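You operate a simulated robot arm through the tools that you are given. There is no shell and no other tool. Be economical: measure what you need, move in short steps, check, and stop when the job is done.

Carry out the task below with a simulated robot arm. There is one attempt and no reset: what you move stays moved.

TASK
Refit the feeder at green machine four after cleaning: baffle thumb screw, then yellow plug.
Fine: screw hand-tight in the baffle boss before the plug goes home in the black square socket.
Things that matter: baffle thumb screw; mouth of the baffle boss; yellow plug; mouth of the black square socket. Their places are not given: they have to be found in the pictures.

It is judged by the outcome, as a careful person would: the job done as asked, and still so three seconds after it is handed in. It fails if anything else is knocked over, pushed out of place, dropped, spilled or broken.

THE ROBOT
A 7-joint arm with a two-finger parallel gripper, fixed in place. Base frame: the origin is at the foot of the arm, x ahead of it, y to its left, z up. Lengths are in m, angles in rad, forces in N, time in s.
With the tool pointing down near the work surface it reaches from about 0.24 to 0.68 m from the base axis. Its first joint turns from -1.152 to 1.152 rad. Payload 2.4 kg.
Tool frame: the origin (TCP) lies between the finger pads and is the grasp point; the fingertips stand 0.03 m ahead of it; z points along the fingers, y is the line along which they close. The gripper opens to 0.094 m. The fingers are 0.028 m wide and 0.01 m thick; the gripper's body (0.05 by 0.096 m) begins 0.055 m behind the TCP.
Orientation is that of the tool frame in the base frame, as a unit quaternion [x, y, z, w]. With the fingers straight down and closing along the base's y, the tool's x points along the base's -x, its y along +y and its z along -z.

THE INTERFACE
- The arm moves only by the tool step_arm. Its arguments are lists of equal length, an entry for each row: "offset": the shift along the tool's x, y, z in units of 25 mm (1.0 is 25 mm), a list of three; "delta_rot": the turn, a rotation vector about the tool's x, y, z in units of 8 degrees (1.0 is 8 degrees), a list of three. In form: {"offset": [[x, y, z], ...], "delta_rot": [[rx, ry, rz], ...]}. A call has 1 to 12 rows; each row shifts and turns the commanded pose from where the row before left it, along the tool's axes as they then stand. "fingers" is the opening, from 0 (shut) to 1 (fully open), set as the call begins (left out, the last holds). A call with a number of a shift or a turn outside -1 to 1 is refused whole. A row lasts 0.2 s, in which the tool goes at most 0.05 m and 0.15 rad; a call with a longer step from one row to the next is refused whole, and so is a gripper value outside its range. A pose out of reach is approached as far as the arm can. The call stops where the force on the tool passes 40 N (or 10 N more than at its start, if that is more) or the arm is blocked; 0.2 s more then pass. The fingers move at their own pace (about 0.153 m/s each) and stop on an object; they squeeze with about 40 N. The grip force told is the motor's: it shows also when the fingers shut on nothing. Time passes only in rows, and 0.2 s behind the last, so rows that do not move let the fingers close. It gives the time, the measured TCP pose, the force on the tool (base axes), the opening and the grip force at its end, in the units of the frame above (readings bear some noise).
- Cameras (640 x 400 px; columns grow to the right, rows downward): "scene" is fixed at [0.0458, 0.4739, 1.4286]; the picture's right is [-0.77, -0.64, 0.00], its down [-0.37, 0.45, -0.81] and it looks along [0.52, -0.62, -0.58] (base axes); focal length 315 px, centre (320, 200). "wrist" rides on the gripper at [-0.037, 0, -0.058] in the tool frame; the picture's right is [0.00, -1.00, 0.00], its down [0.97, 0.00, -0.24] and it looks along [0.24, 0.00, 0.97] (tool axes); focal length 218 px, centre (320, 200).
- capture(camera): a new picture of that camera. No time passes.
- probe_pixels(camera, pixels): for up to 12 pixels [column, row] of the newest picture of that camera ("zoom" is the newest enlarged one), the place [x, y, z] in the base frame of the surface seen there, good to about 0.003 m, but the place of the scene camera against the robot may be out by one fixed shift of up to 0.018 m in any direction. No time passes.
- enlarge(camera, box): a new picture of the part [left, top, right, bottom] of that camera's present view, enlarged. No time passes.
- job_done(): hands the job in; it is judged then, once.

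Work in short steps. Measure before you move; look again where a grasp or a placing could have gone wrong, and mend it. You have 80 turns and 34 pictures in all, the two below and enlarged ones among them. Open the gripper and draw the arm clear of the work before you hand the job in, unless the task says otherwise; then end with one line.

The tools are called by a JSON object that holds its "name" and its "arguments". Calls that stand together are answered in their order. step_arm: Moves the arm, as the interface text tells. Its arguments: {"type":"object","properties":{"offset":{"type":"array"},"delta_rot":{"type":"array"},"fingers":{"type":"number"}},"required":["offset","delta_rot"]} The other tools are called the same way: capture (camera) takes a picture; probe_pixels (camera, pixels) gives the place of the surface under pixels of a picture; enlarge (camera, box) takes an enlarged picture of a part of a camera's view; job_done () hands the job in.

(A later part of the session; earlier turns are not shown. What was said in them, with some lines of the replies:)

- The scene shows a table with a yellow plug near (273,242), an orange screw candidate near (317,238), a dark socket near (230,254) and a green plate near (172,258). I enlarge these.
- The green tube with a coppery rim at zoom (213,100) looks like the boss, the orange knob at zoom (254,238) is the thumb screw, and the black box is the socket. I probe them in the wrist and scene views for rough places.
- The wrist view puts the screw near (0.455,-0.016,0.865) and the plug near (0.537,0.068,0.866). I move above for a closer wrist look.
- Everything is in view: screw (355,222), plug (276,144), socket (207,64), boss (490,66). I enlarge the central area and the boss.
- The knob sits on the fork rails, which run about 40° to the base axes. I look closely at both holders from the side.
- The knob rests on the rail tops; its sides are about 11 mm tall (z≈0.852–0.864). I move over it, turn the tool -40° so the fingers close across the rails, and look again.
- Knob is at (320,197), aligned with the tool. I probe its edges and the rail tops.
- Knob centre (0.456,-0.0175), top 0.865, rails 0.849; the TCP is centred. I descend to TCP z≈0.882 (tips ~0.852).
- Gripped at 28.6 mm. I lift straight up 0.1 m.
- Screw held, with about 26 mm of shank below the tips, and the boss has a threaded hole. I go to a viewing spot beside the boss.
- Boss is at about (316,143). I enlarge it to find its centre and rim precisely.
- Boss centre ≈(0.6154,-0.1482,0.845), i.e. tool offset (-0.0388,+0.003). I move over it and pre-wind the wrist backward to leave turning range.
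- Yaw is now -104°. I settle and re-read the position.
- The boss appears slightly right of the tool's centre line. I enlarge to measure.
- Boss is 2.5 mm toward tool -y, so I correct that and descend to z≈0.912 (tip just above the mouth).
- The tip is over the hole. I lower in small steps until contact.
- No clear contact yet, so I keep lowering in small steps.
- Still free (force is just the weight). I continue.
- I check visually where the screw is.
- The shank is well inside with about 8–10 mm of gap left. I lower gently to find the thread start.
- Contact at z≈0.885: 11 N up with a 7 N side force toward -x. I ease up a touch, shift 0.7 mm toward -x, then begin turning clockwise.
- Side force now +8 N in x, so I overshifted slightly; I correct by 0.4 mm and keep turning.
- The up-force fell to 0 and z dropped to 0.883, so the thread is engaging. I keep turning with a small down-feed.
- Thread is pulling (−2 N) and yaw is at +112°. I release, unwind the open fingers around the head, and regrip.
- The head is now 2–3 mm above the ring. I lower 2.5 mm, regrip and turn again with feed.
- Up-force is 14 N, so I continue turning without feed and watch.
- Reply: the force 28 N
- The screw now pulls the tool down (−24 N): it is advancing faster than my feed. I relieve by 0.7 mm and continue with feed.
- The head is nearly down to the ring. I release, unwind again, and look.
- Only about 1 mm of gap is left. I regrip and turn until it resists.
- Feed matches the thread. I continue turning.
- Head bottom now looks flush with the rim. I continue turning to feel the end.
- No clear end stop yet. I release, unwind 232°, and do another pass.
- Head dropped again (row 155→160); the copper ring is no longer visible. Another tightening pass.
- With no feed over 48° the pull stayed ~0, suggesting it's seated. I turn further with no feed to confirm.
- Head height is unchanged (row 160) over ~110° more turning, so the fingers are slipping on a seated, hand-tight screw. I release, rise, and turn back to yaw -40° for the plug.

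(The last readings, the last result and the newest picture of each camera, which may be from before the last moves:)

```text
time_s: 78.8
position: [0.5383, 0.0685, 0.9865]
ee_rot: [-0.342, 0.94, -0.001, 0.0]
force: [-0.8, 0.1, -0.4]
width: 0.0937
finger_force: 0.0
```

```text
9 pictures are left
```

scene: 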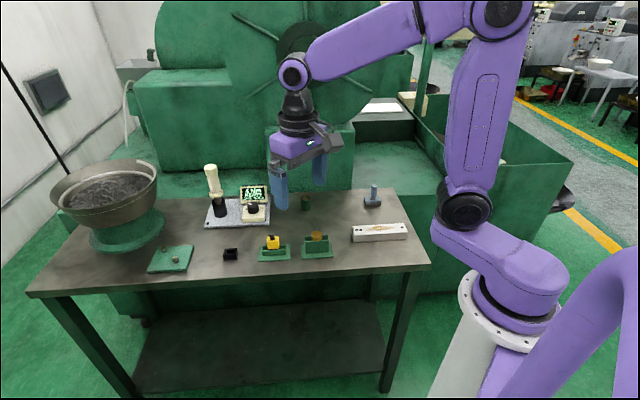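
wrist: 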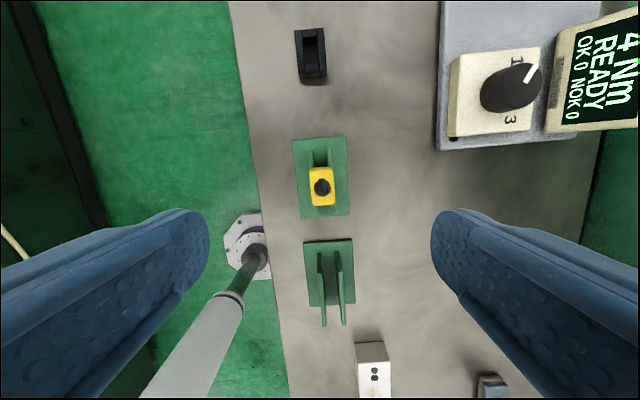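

Plug at (321,186), socket at (311,53). I enlarge both.

{"name": "enlarge", "arguments": {"camera": "wrist", "box": [285, 150, 360, 205]}}

{"name": "probe_pixels", "arguments": {"camera": "zoom", "pixels": [[250, 170], [250, 300], [370, 170], [370, 300], [310, 340], [310, 200], [340, 150]]}}

{"name": "enlarge", "arguments": {"camera": "wrist", "box": [280, 25, 345, 85]}}

```text
7.27 times, centred on (322, 178) of wrist
```

zoom: 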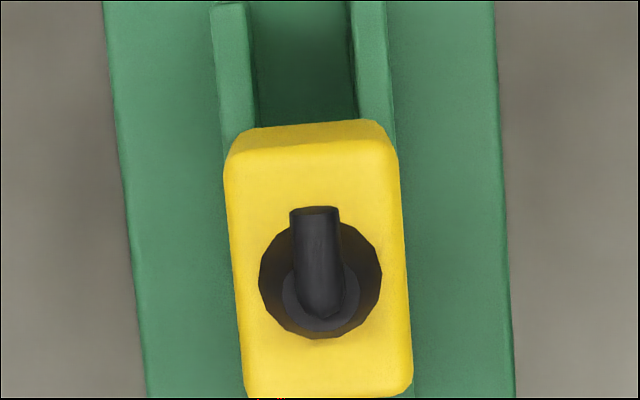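

```text
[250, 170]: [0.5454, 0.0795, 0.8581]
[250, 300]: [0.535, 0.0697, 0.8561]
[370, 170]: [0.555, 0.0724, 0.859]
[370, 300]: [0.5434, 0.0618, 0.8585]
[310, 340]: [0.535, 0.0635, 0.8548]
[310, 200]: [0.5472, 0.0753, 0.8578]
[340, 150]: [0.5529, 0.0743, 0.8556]
```

```text
6.67 times, centred on (312, 55) of wrist
```

zoom: 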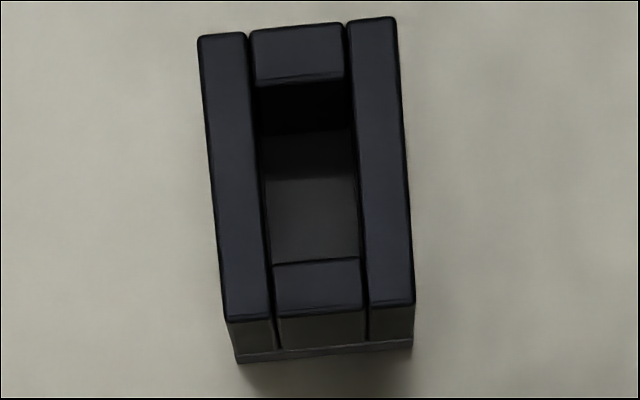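

Plug and socket axes both tilt ~4.5° from the tool; plug centre is at tool offset (-1.6,-1.6) mm and the socket lies ~0.12 m further along -x. I align yaw, centre, and descend to z≈0.864.

{"name": "step_arm", "arguments": {"offset": [[-0.064, -0.064, 0], [0, 0, 0.9], [0, 0, 0.9], [0, 0, 0.9], [0, 0, 0.9], [0, 0, 0.8], [0, 0, 0.5], [0, 0, 0]], "delta_rot": [[0, 0, -0.57], [0, 0, 0], [0, 0, 0], [0, 0, 0], [0, 0, 0], [0, 0, 0], [0, 0, 0], [0, 0, 0]]}}

{"name": "step_arm", "arguments": {"offset": [[0, 0, 0], [0, 0, 0], [0, 0, 0]], "delta_rot": [[0, 0, 0], [0, 0, 0], [0, 0, 0]], "fingers": 0}}

```text
time_s: 80.6
position: [0.5423, 0.0674, 0.8649]
ee_rot: [-0.379, 0.925, 0.0, 0.001]
force: [-0.5, -0.1, 0.3]
width: 0.0941
finger_force: 0.1
```

```text
time_s: 81.4
position: [0.5419, 0.0669, 0.8649]
ee_rot: [-0.38, 0.925, -0.001, 0.0]
force: [0.5, -0.4, -0.4]
width: 0.0198
finger_force: 39.5
```

Gripped at 19.8 mm. I lift 70 mm and go half-way toward the socket to measure it from nearby.

{"name": "step_arm", "arguments": {"offset": [[0, 0, -0.4], [0, 0, -0.8], [0, 0, -0.8], [0, 0, -0.8], [-0.8, 0, 0], [-0.8, 0, 0], [-0.8, 0, 0], [0, 0, 0], [0, 0, 0]], "delta_rot": [[0, 0, 0], [0, 0, 0], [0, 0, 0], [0, 0, 0], [0, 0, 0], [0, 0, 0], [0, 0, 0], [0, 0, 0], [0, 0, 0]]}}

{"name": "capture", "arguments": {"camera": "wrist"}}

```text
time_s: 83.4
position: [0.5835, 0.1087, 0.9338]
ee_rot: [-0.379, 0.925, -0.001, 0.0]
force: [-1.2, 0.9, 0.1]
width: 0.0194
finger_force: 40.1
```

```text
6 pictures are left
```

wrist: 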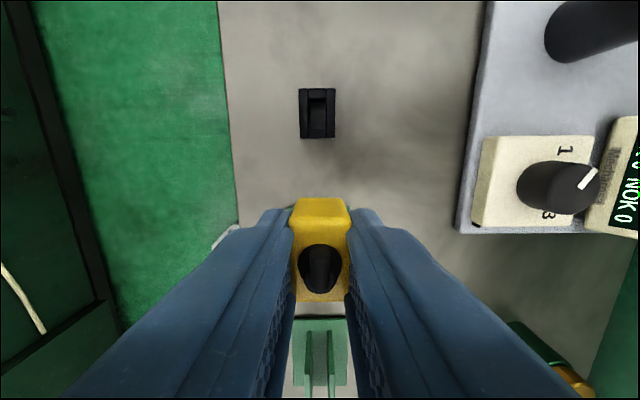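

{"name": "enlarge", "arguments": {"camera": "wrist", "box": [285, 80, 349, 120]}}

{"name": "probe_pixels", "arguments": {"camera": "wrist", "pixels": [[303, 112], [331, 112], [317, 92], [318, 123], [318, 108], [350, 112]]}}

{"name": "enlarge", "arguments": {"camera": "scene", "box": [210, 195, 290, 265]}}

```text
10.00 times, centred on (317, 100) of wrist
```

zoom: 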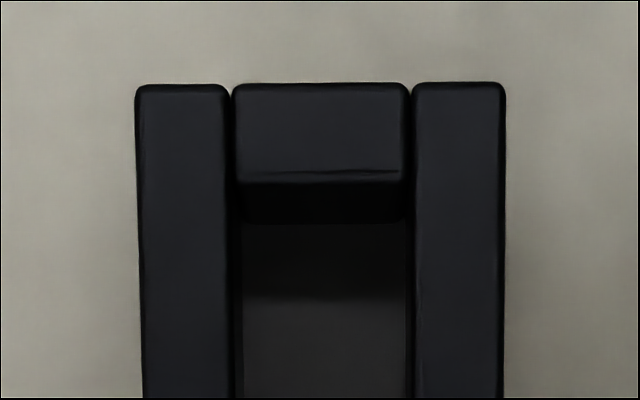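

```text
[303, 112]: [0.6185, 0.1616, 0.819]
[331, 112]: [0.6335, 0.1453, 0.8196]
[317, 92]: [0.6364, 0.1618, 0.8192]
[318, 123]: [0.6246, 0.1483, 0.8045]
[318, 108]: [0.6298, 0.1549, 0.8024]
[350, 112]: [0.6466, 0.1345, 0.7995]
```

```text
5.71 times, centred on (250, 230) of scene
```

zoom: 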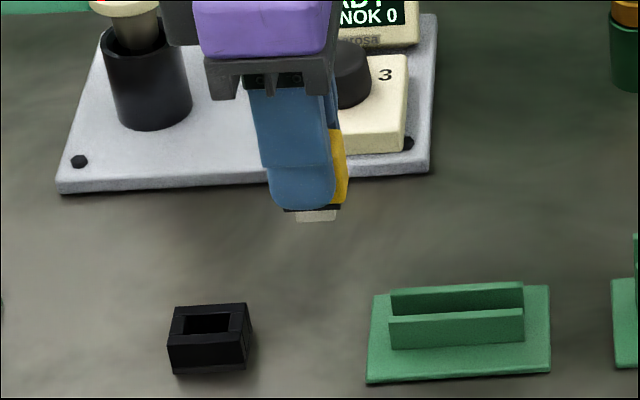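

Socket centre is at tool offset ≈(-0.060,+0.002). I measure the held plug's exact place in the grip.

{"name": "enlarge", "arguments": {"camera": "wrist", "box": [240, 190, 400, 310]}}

```text
3.33 times, centred on (320, 250) of wrist
```

zoom: 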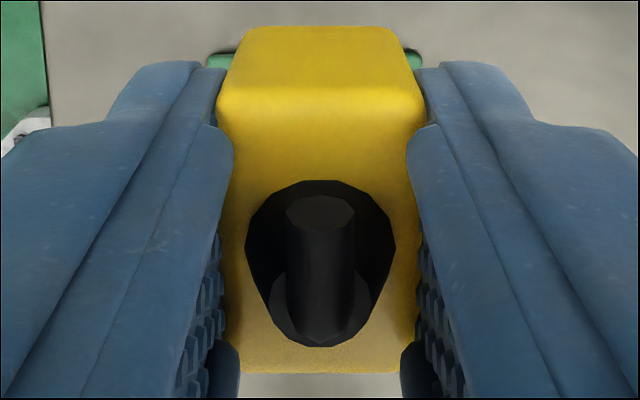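

Plug is centred in the grip (≈+0.4 mm). I move over the socket and lower to z≈0.880.

{"name": "step_arm", "arguments": {"offset": [[-0.8, 0.035, 0], [-0.8, 0.035, 0], [-0.81, 0, 0], [0, 0, 0], [0, 0, 0.8], [0, 0, 0.8], [0, 0, 0.5], [0, 0, 0]], "delta_rot": [[0, 0, 0], [0, 0, 0], [0, 0, 0], [0, 0, 0], [0, 0, 0], [0, 0, 0], [0, 0, 0], [0, 0, 0]]}}

{"name": "enlarge", "arguments": {"camera": "scene", "box": [205, 215, 265, 265]}}

```text
time_s: 85.2
position: [0.627, 0.1516, 0.8804]
ee_rot: [-0.38, 0.925, -0.001, -0.001]
force: [-0.3, 0.1, -0.3]
width: 0.0197
finger_force: 40.0
```

```text
8.00 times, centred on (235, 240) of scene
```

zoom: 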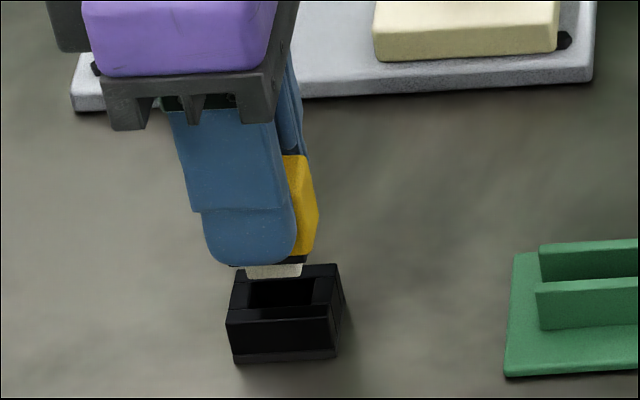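

The insert is lined up with the opening (accounting for the tilt of verticals). I lower in small steps watching the force.

{"name": "step_arm", "arguments": {"offset": [[0, 0, 0.08], [0, 0, 0.08], [0, 0, 0.08], [0, 0, 0]], "delta_rot": [[0, 0, 0], [0, 0, 0], [0, 0, 0], [0, 0, 0]]}}

{"name": "step_arm", "arguments": {"offset": [[0, 0, 0.06], [0, 0, 0.06], [0, 0, 0]], "delta_rot": [[0, 0, 0], [0, 0, 0], [0, 0, 0]]}}

```text
time_s: 86.2
position: [0.6272, 0.1508, 0.8762]
ee_rot: [-0.379, 0.925, -0.001, 0.0]
force: [0.2, -0.9, -0.7]
width: 0.0194
finger_force: 39.7
```

```text
time_s: 87.0
position: [0.6273, 0.1503, 0.8711]
ee_rot: [-0.379, 0.925, -0.001, 0.0]
force: [-0.8, 0.1, -0.4]
width: 0.0198
finger_force: 40.2
```

Still free; continuing down.

{"name": "step_arm", "arguments": {"offset": [[0, 0, 0.06], [0, 0, 0.06], [0, 0, 0]], "delta_rot": [[0, 0, 0], [0, 0, 0], [0, 0, 0]]}}

{"name": "step_arm", "arguments": {"offset": [[0, 0, 0.06], [0, 0, 0.06], [0, 0, 0]], "delta_rot": [[0, 0, 0], [0, 0, 0], [0, 0, 0]]}}

```text
time_s: 87.8
position: [0.6277, 0.1511, 0.8704]
ee_rot: [-0.38, 0.925, -0.001, 0.0]
force: [0.3, -0.1, -0.4]
width: 0.0196
finger_force: 39.7
```

```text
time_s: 88.6
position: [0.6264, 0.1522, 0.8657]
ee_rot: [-0.379, 0.925, -0.002, 0.0]
force: [0.1, 0.8, -0.7]
width: 0.0198
finger_force: 39.9
```

Still free at 0.8657; continuing.

{"name": "step_arm", "arguments": {"offset": [[0, 0, 0.06], [0, 0, 0.06], [0, 0, 0]], "delta_rot": [[0, 0, 0], [0, 0, 0], [0, 0, 0]]}}

{"name": "step_arm", "arguments": {"offset": [[0, 0, 0.06], [0, 0, 0.06], [0, 0, 0]], "delta_rot": [[0, 0, 0], [0, 0, 0], [0, 0, 0]]}}

```text
time_s: 89.4
position: [0.6271, 0.151, 0.8621]
ee_rot: [-0.379, 0.925, 0.0, 0.0]
force: [-0.2, 0.2, -1.0]
width: 0.0196
finger_force: 39.9
```

```text
time_s: 90.2
position: [0.6269, 0.1519, 0.8596]
ee_rot: [-0.379, 0.925, -0.001, -0.001]
force: [-0.8, 0.0, -0.3]
width: 0.0197
finger_force: 40.5
```

{"name": "step_arm", "arguments": {"offset": [[0, 0, 0.06], [0, 0, 0.06], [0, 0, 0]], "delta_rot": [[0, 0, 0], [0, 0, 0], [0, 0, 0]]}}

{"name": "step_arm", "arguments": {"offset": [[0, 0, 0.06], [0, 0, 0]], "delta_rot": [[0, 0, 0], [0, 0, 0]]}}

```text
time_s: 91.0
position: [0.6274, 0.152, 0.8569]
ee_rot: [-0.38, 0.925, -0.001, 0.001]
force: [-1.9, -0.6, 6.2]
width: 0.0196
finger_force: 39.7
```

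```text
time_s: 91.6
position: [0.6274, 0.1514, 0.8583]
ee_rot: [-0.378, 0.926, 0.0, 0.001]
force: [-9.4, -0.5, 27.4]
width: 0.0196
finger_force: 39.8
```

Contact: 27 N up at z≈0.857, with a side force toward -x. I look before pressing on.

{"name": "enlarge", "arguments": {"camera": "scene", "box": [212, 230, 252, 265]}}

```text
11.43 times, centred on (232, 248) of scene
```

zoom: 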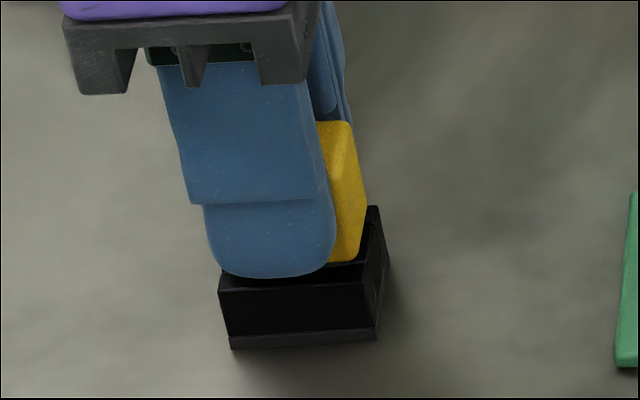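

The body is right down at the socket, about flange height above it. I relieve the side load by 0.4 mm and press a bit harder to see if it goes further.

{"name": "step_arm", "arguments": {"offset": [[0.012, 0.012, -0.04], [0, 0, 0.04], [0, 0, 0]], "delta_rot": [[0, 0, 0], [0, 0, 0], [0, 0, 0]]}}

{"name": "step_arm", "arguments": {"offset": [[0, 0, 0.02], [0, 0, 0]], "delta_rot": [[0, 0, 0], [0, 0, 0]]}}

```text
time_s: 92.4
position: [0.6273, 0.1517, 0.8573]
ee_rot: [-0.378, 0.926, 0.0, 0.003]
force: [-7.0, -0.1, 30.3]
width: 0.0195
finger_force: 39.7
```

```text
time_s: 93.0
position: [0.6262, 0.1516, 0.8575]
ee_rot: [-0.38, 0.925, 0.0, 0.002]
force: [-4.4, 0.6, 26.2]
width: 0.0196
finger_force: 39.6
```

Force fell slightly while feeding, so it may be going in against friction. I press further in small steps.

{"name": "step_arm", "arguments": {"offset": [[0, 0, 0.03], [0, 0, 0]], "delta_rot": [[0, 0, 0], [0, 0, 0]]}}

{"name": "step_arm", "arguments": {"offset": [[0, 0, 0.03], [0, 0, 0]], "delta_rot": [[0, 0, 0], [0, 0, 0]]}}

```text
time_s: 93.6
position: [0.6262, 0.1519, 0.8581]
ee_rot: [-0.38, 0.925, 0.0, 0.002]
force: [-9.4, -0.4, 34.1]
width: 0.0197
finger_force: 39.9
```

```text
time_s: 94.2
position: [0.6281, 0.1508, 0.8568]
ee_rot: [-0.379, 0.925, -0.001, 0.003]
force: [-9.6, 1.5, 35.4]
width: 0.0196
finger_force: 40.1
```

By the geometry, the flange bottom (TCP−0.039 = 0.818) is on the socket top (0.819), matching the 0.826 rail height in the holder: it is home. I ease off some pressing force, release, and rise clear.

{"name": "step_arm", "arguments": {"offset": [[0, 0, -0.06], [0, 0, 0]], "delta_rot": [[0, 0, 0], [0, 0, 0]]}}

{"name": "step_arm", "arguments": {"offset": [[0, 0, 0], [0, 0, 0], [0, 0, 0]], "delta_rot": [[0, 0, 0], [0, 0, 0], [0, 0, 0]], "fingers": 0.6}}

{"name": "step_arm", "arguments": {"offset": [[0, 0, -0.4], [0, 0, -0.8], [0, 0, -0.9], [0, 0, -0.9], [0, 0, -0.9], [0.8, 0, -0.9], [0.8, 0, 0], [0.8, 0, 0], [0.8, 0, 0], [0, 0, 0]], "delta_rot": [[0, 0, 0], [0, 0, 0], [0, 0, 0], [0, 0, 0], [0, 0, 0], [0, 0, 0], [0, 0, 0], [0, 0, 0], [0, 0, 0], [0, 0, 0]]}}

{"name": "enlarge", "arguments": {"camera": "scene", "box": [205, 175, 335, 265]}}

```text
time_s: 94.8
position: [0.6278, 0.1515, 0.8552]
ee_rot: [-0.38, 0.925, -0.001, 0.003]
force: [0.0, 4.4, 21.2]
width: 0.0193
finger_force: 39.8
```

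```text
time_s: 95.6
position: [0.6256, 0.1509, 0.8542]
ee_rot: [-0.379, 0.926, 0.001, 0.0]
force: [0.2, -0.4, 0.3]
width: 0.0561
finger_force: 0.0
```

```text
time_s: 97.8
position: [0.5697, 0.093, 0.9757]
ee_rot: [-0.379, 0.926, 0.0, -0.001]
force: [-0.1, 0.5, 0.2]
width: 0.0562
finger_force: 0.1
```

```text
4.44 times, centred on (270, 220) of scene
```

zoom: 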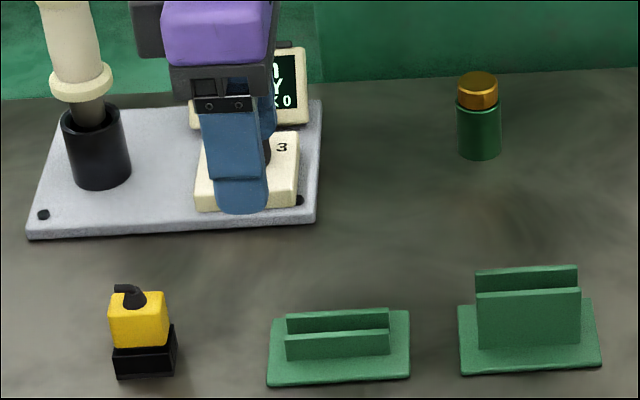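

The plug stands upright on the socket and the screw is in the boss. I check heights by probing this picture.

{"name": "probe_pixels", "arguments": {"camera": "zoom", "pixels": [[125, 306], [155, 306], [138, 325], [138, 343], [120, 343], [160, 343], [138, 352], [118, 356], [150, 372], [172, 335], [478, 80], [478, 115]]}}

```text
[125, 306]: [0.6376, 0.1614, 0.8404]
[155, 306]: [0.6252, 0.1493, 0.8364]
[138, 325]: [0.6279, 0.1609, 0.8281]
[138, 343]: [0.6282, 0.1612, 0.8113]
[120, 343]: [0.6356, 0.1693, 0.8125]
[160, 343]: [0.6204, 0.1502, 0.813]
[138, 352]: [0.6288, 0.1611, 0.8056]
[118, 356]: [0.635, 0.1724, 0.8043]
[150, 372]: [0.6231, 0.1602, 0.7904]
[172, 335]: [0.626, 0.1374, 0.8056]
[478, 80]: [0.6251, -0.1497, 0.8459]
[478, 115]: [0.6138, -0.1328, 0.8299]
```

The plug top is at about 0.850 and its body is down on the socket, as expected when home. The screw head (top ~0.856, about 11 mm thick) sits on the boss face at 0.845. The gripper is open and clear, so I hand in.

{"name": "job_done", "arguments": {}}

```text
The job is handed in.
```

The thumb screw went in first, turned down in the baffle boss until the fingers slipped on its head. I then pressed the yellow plug into the black square socket until it stopped at about 35 N, and nothing else was touched. Both seatings are judged from force readings and probed heights. I had no pictures left for a close-up of the plug.
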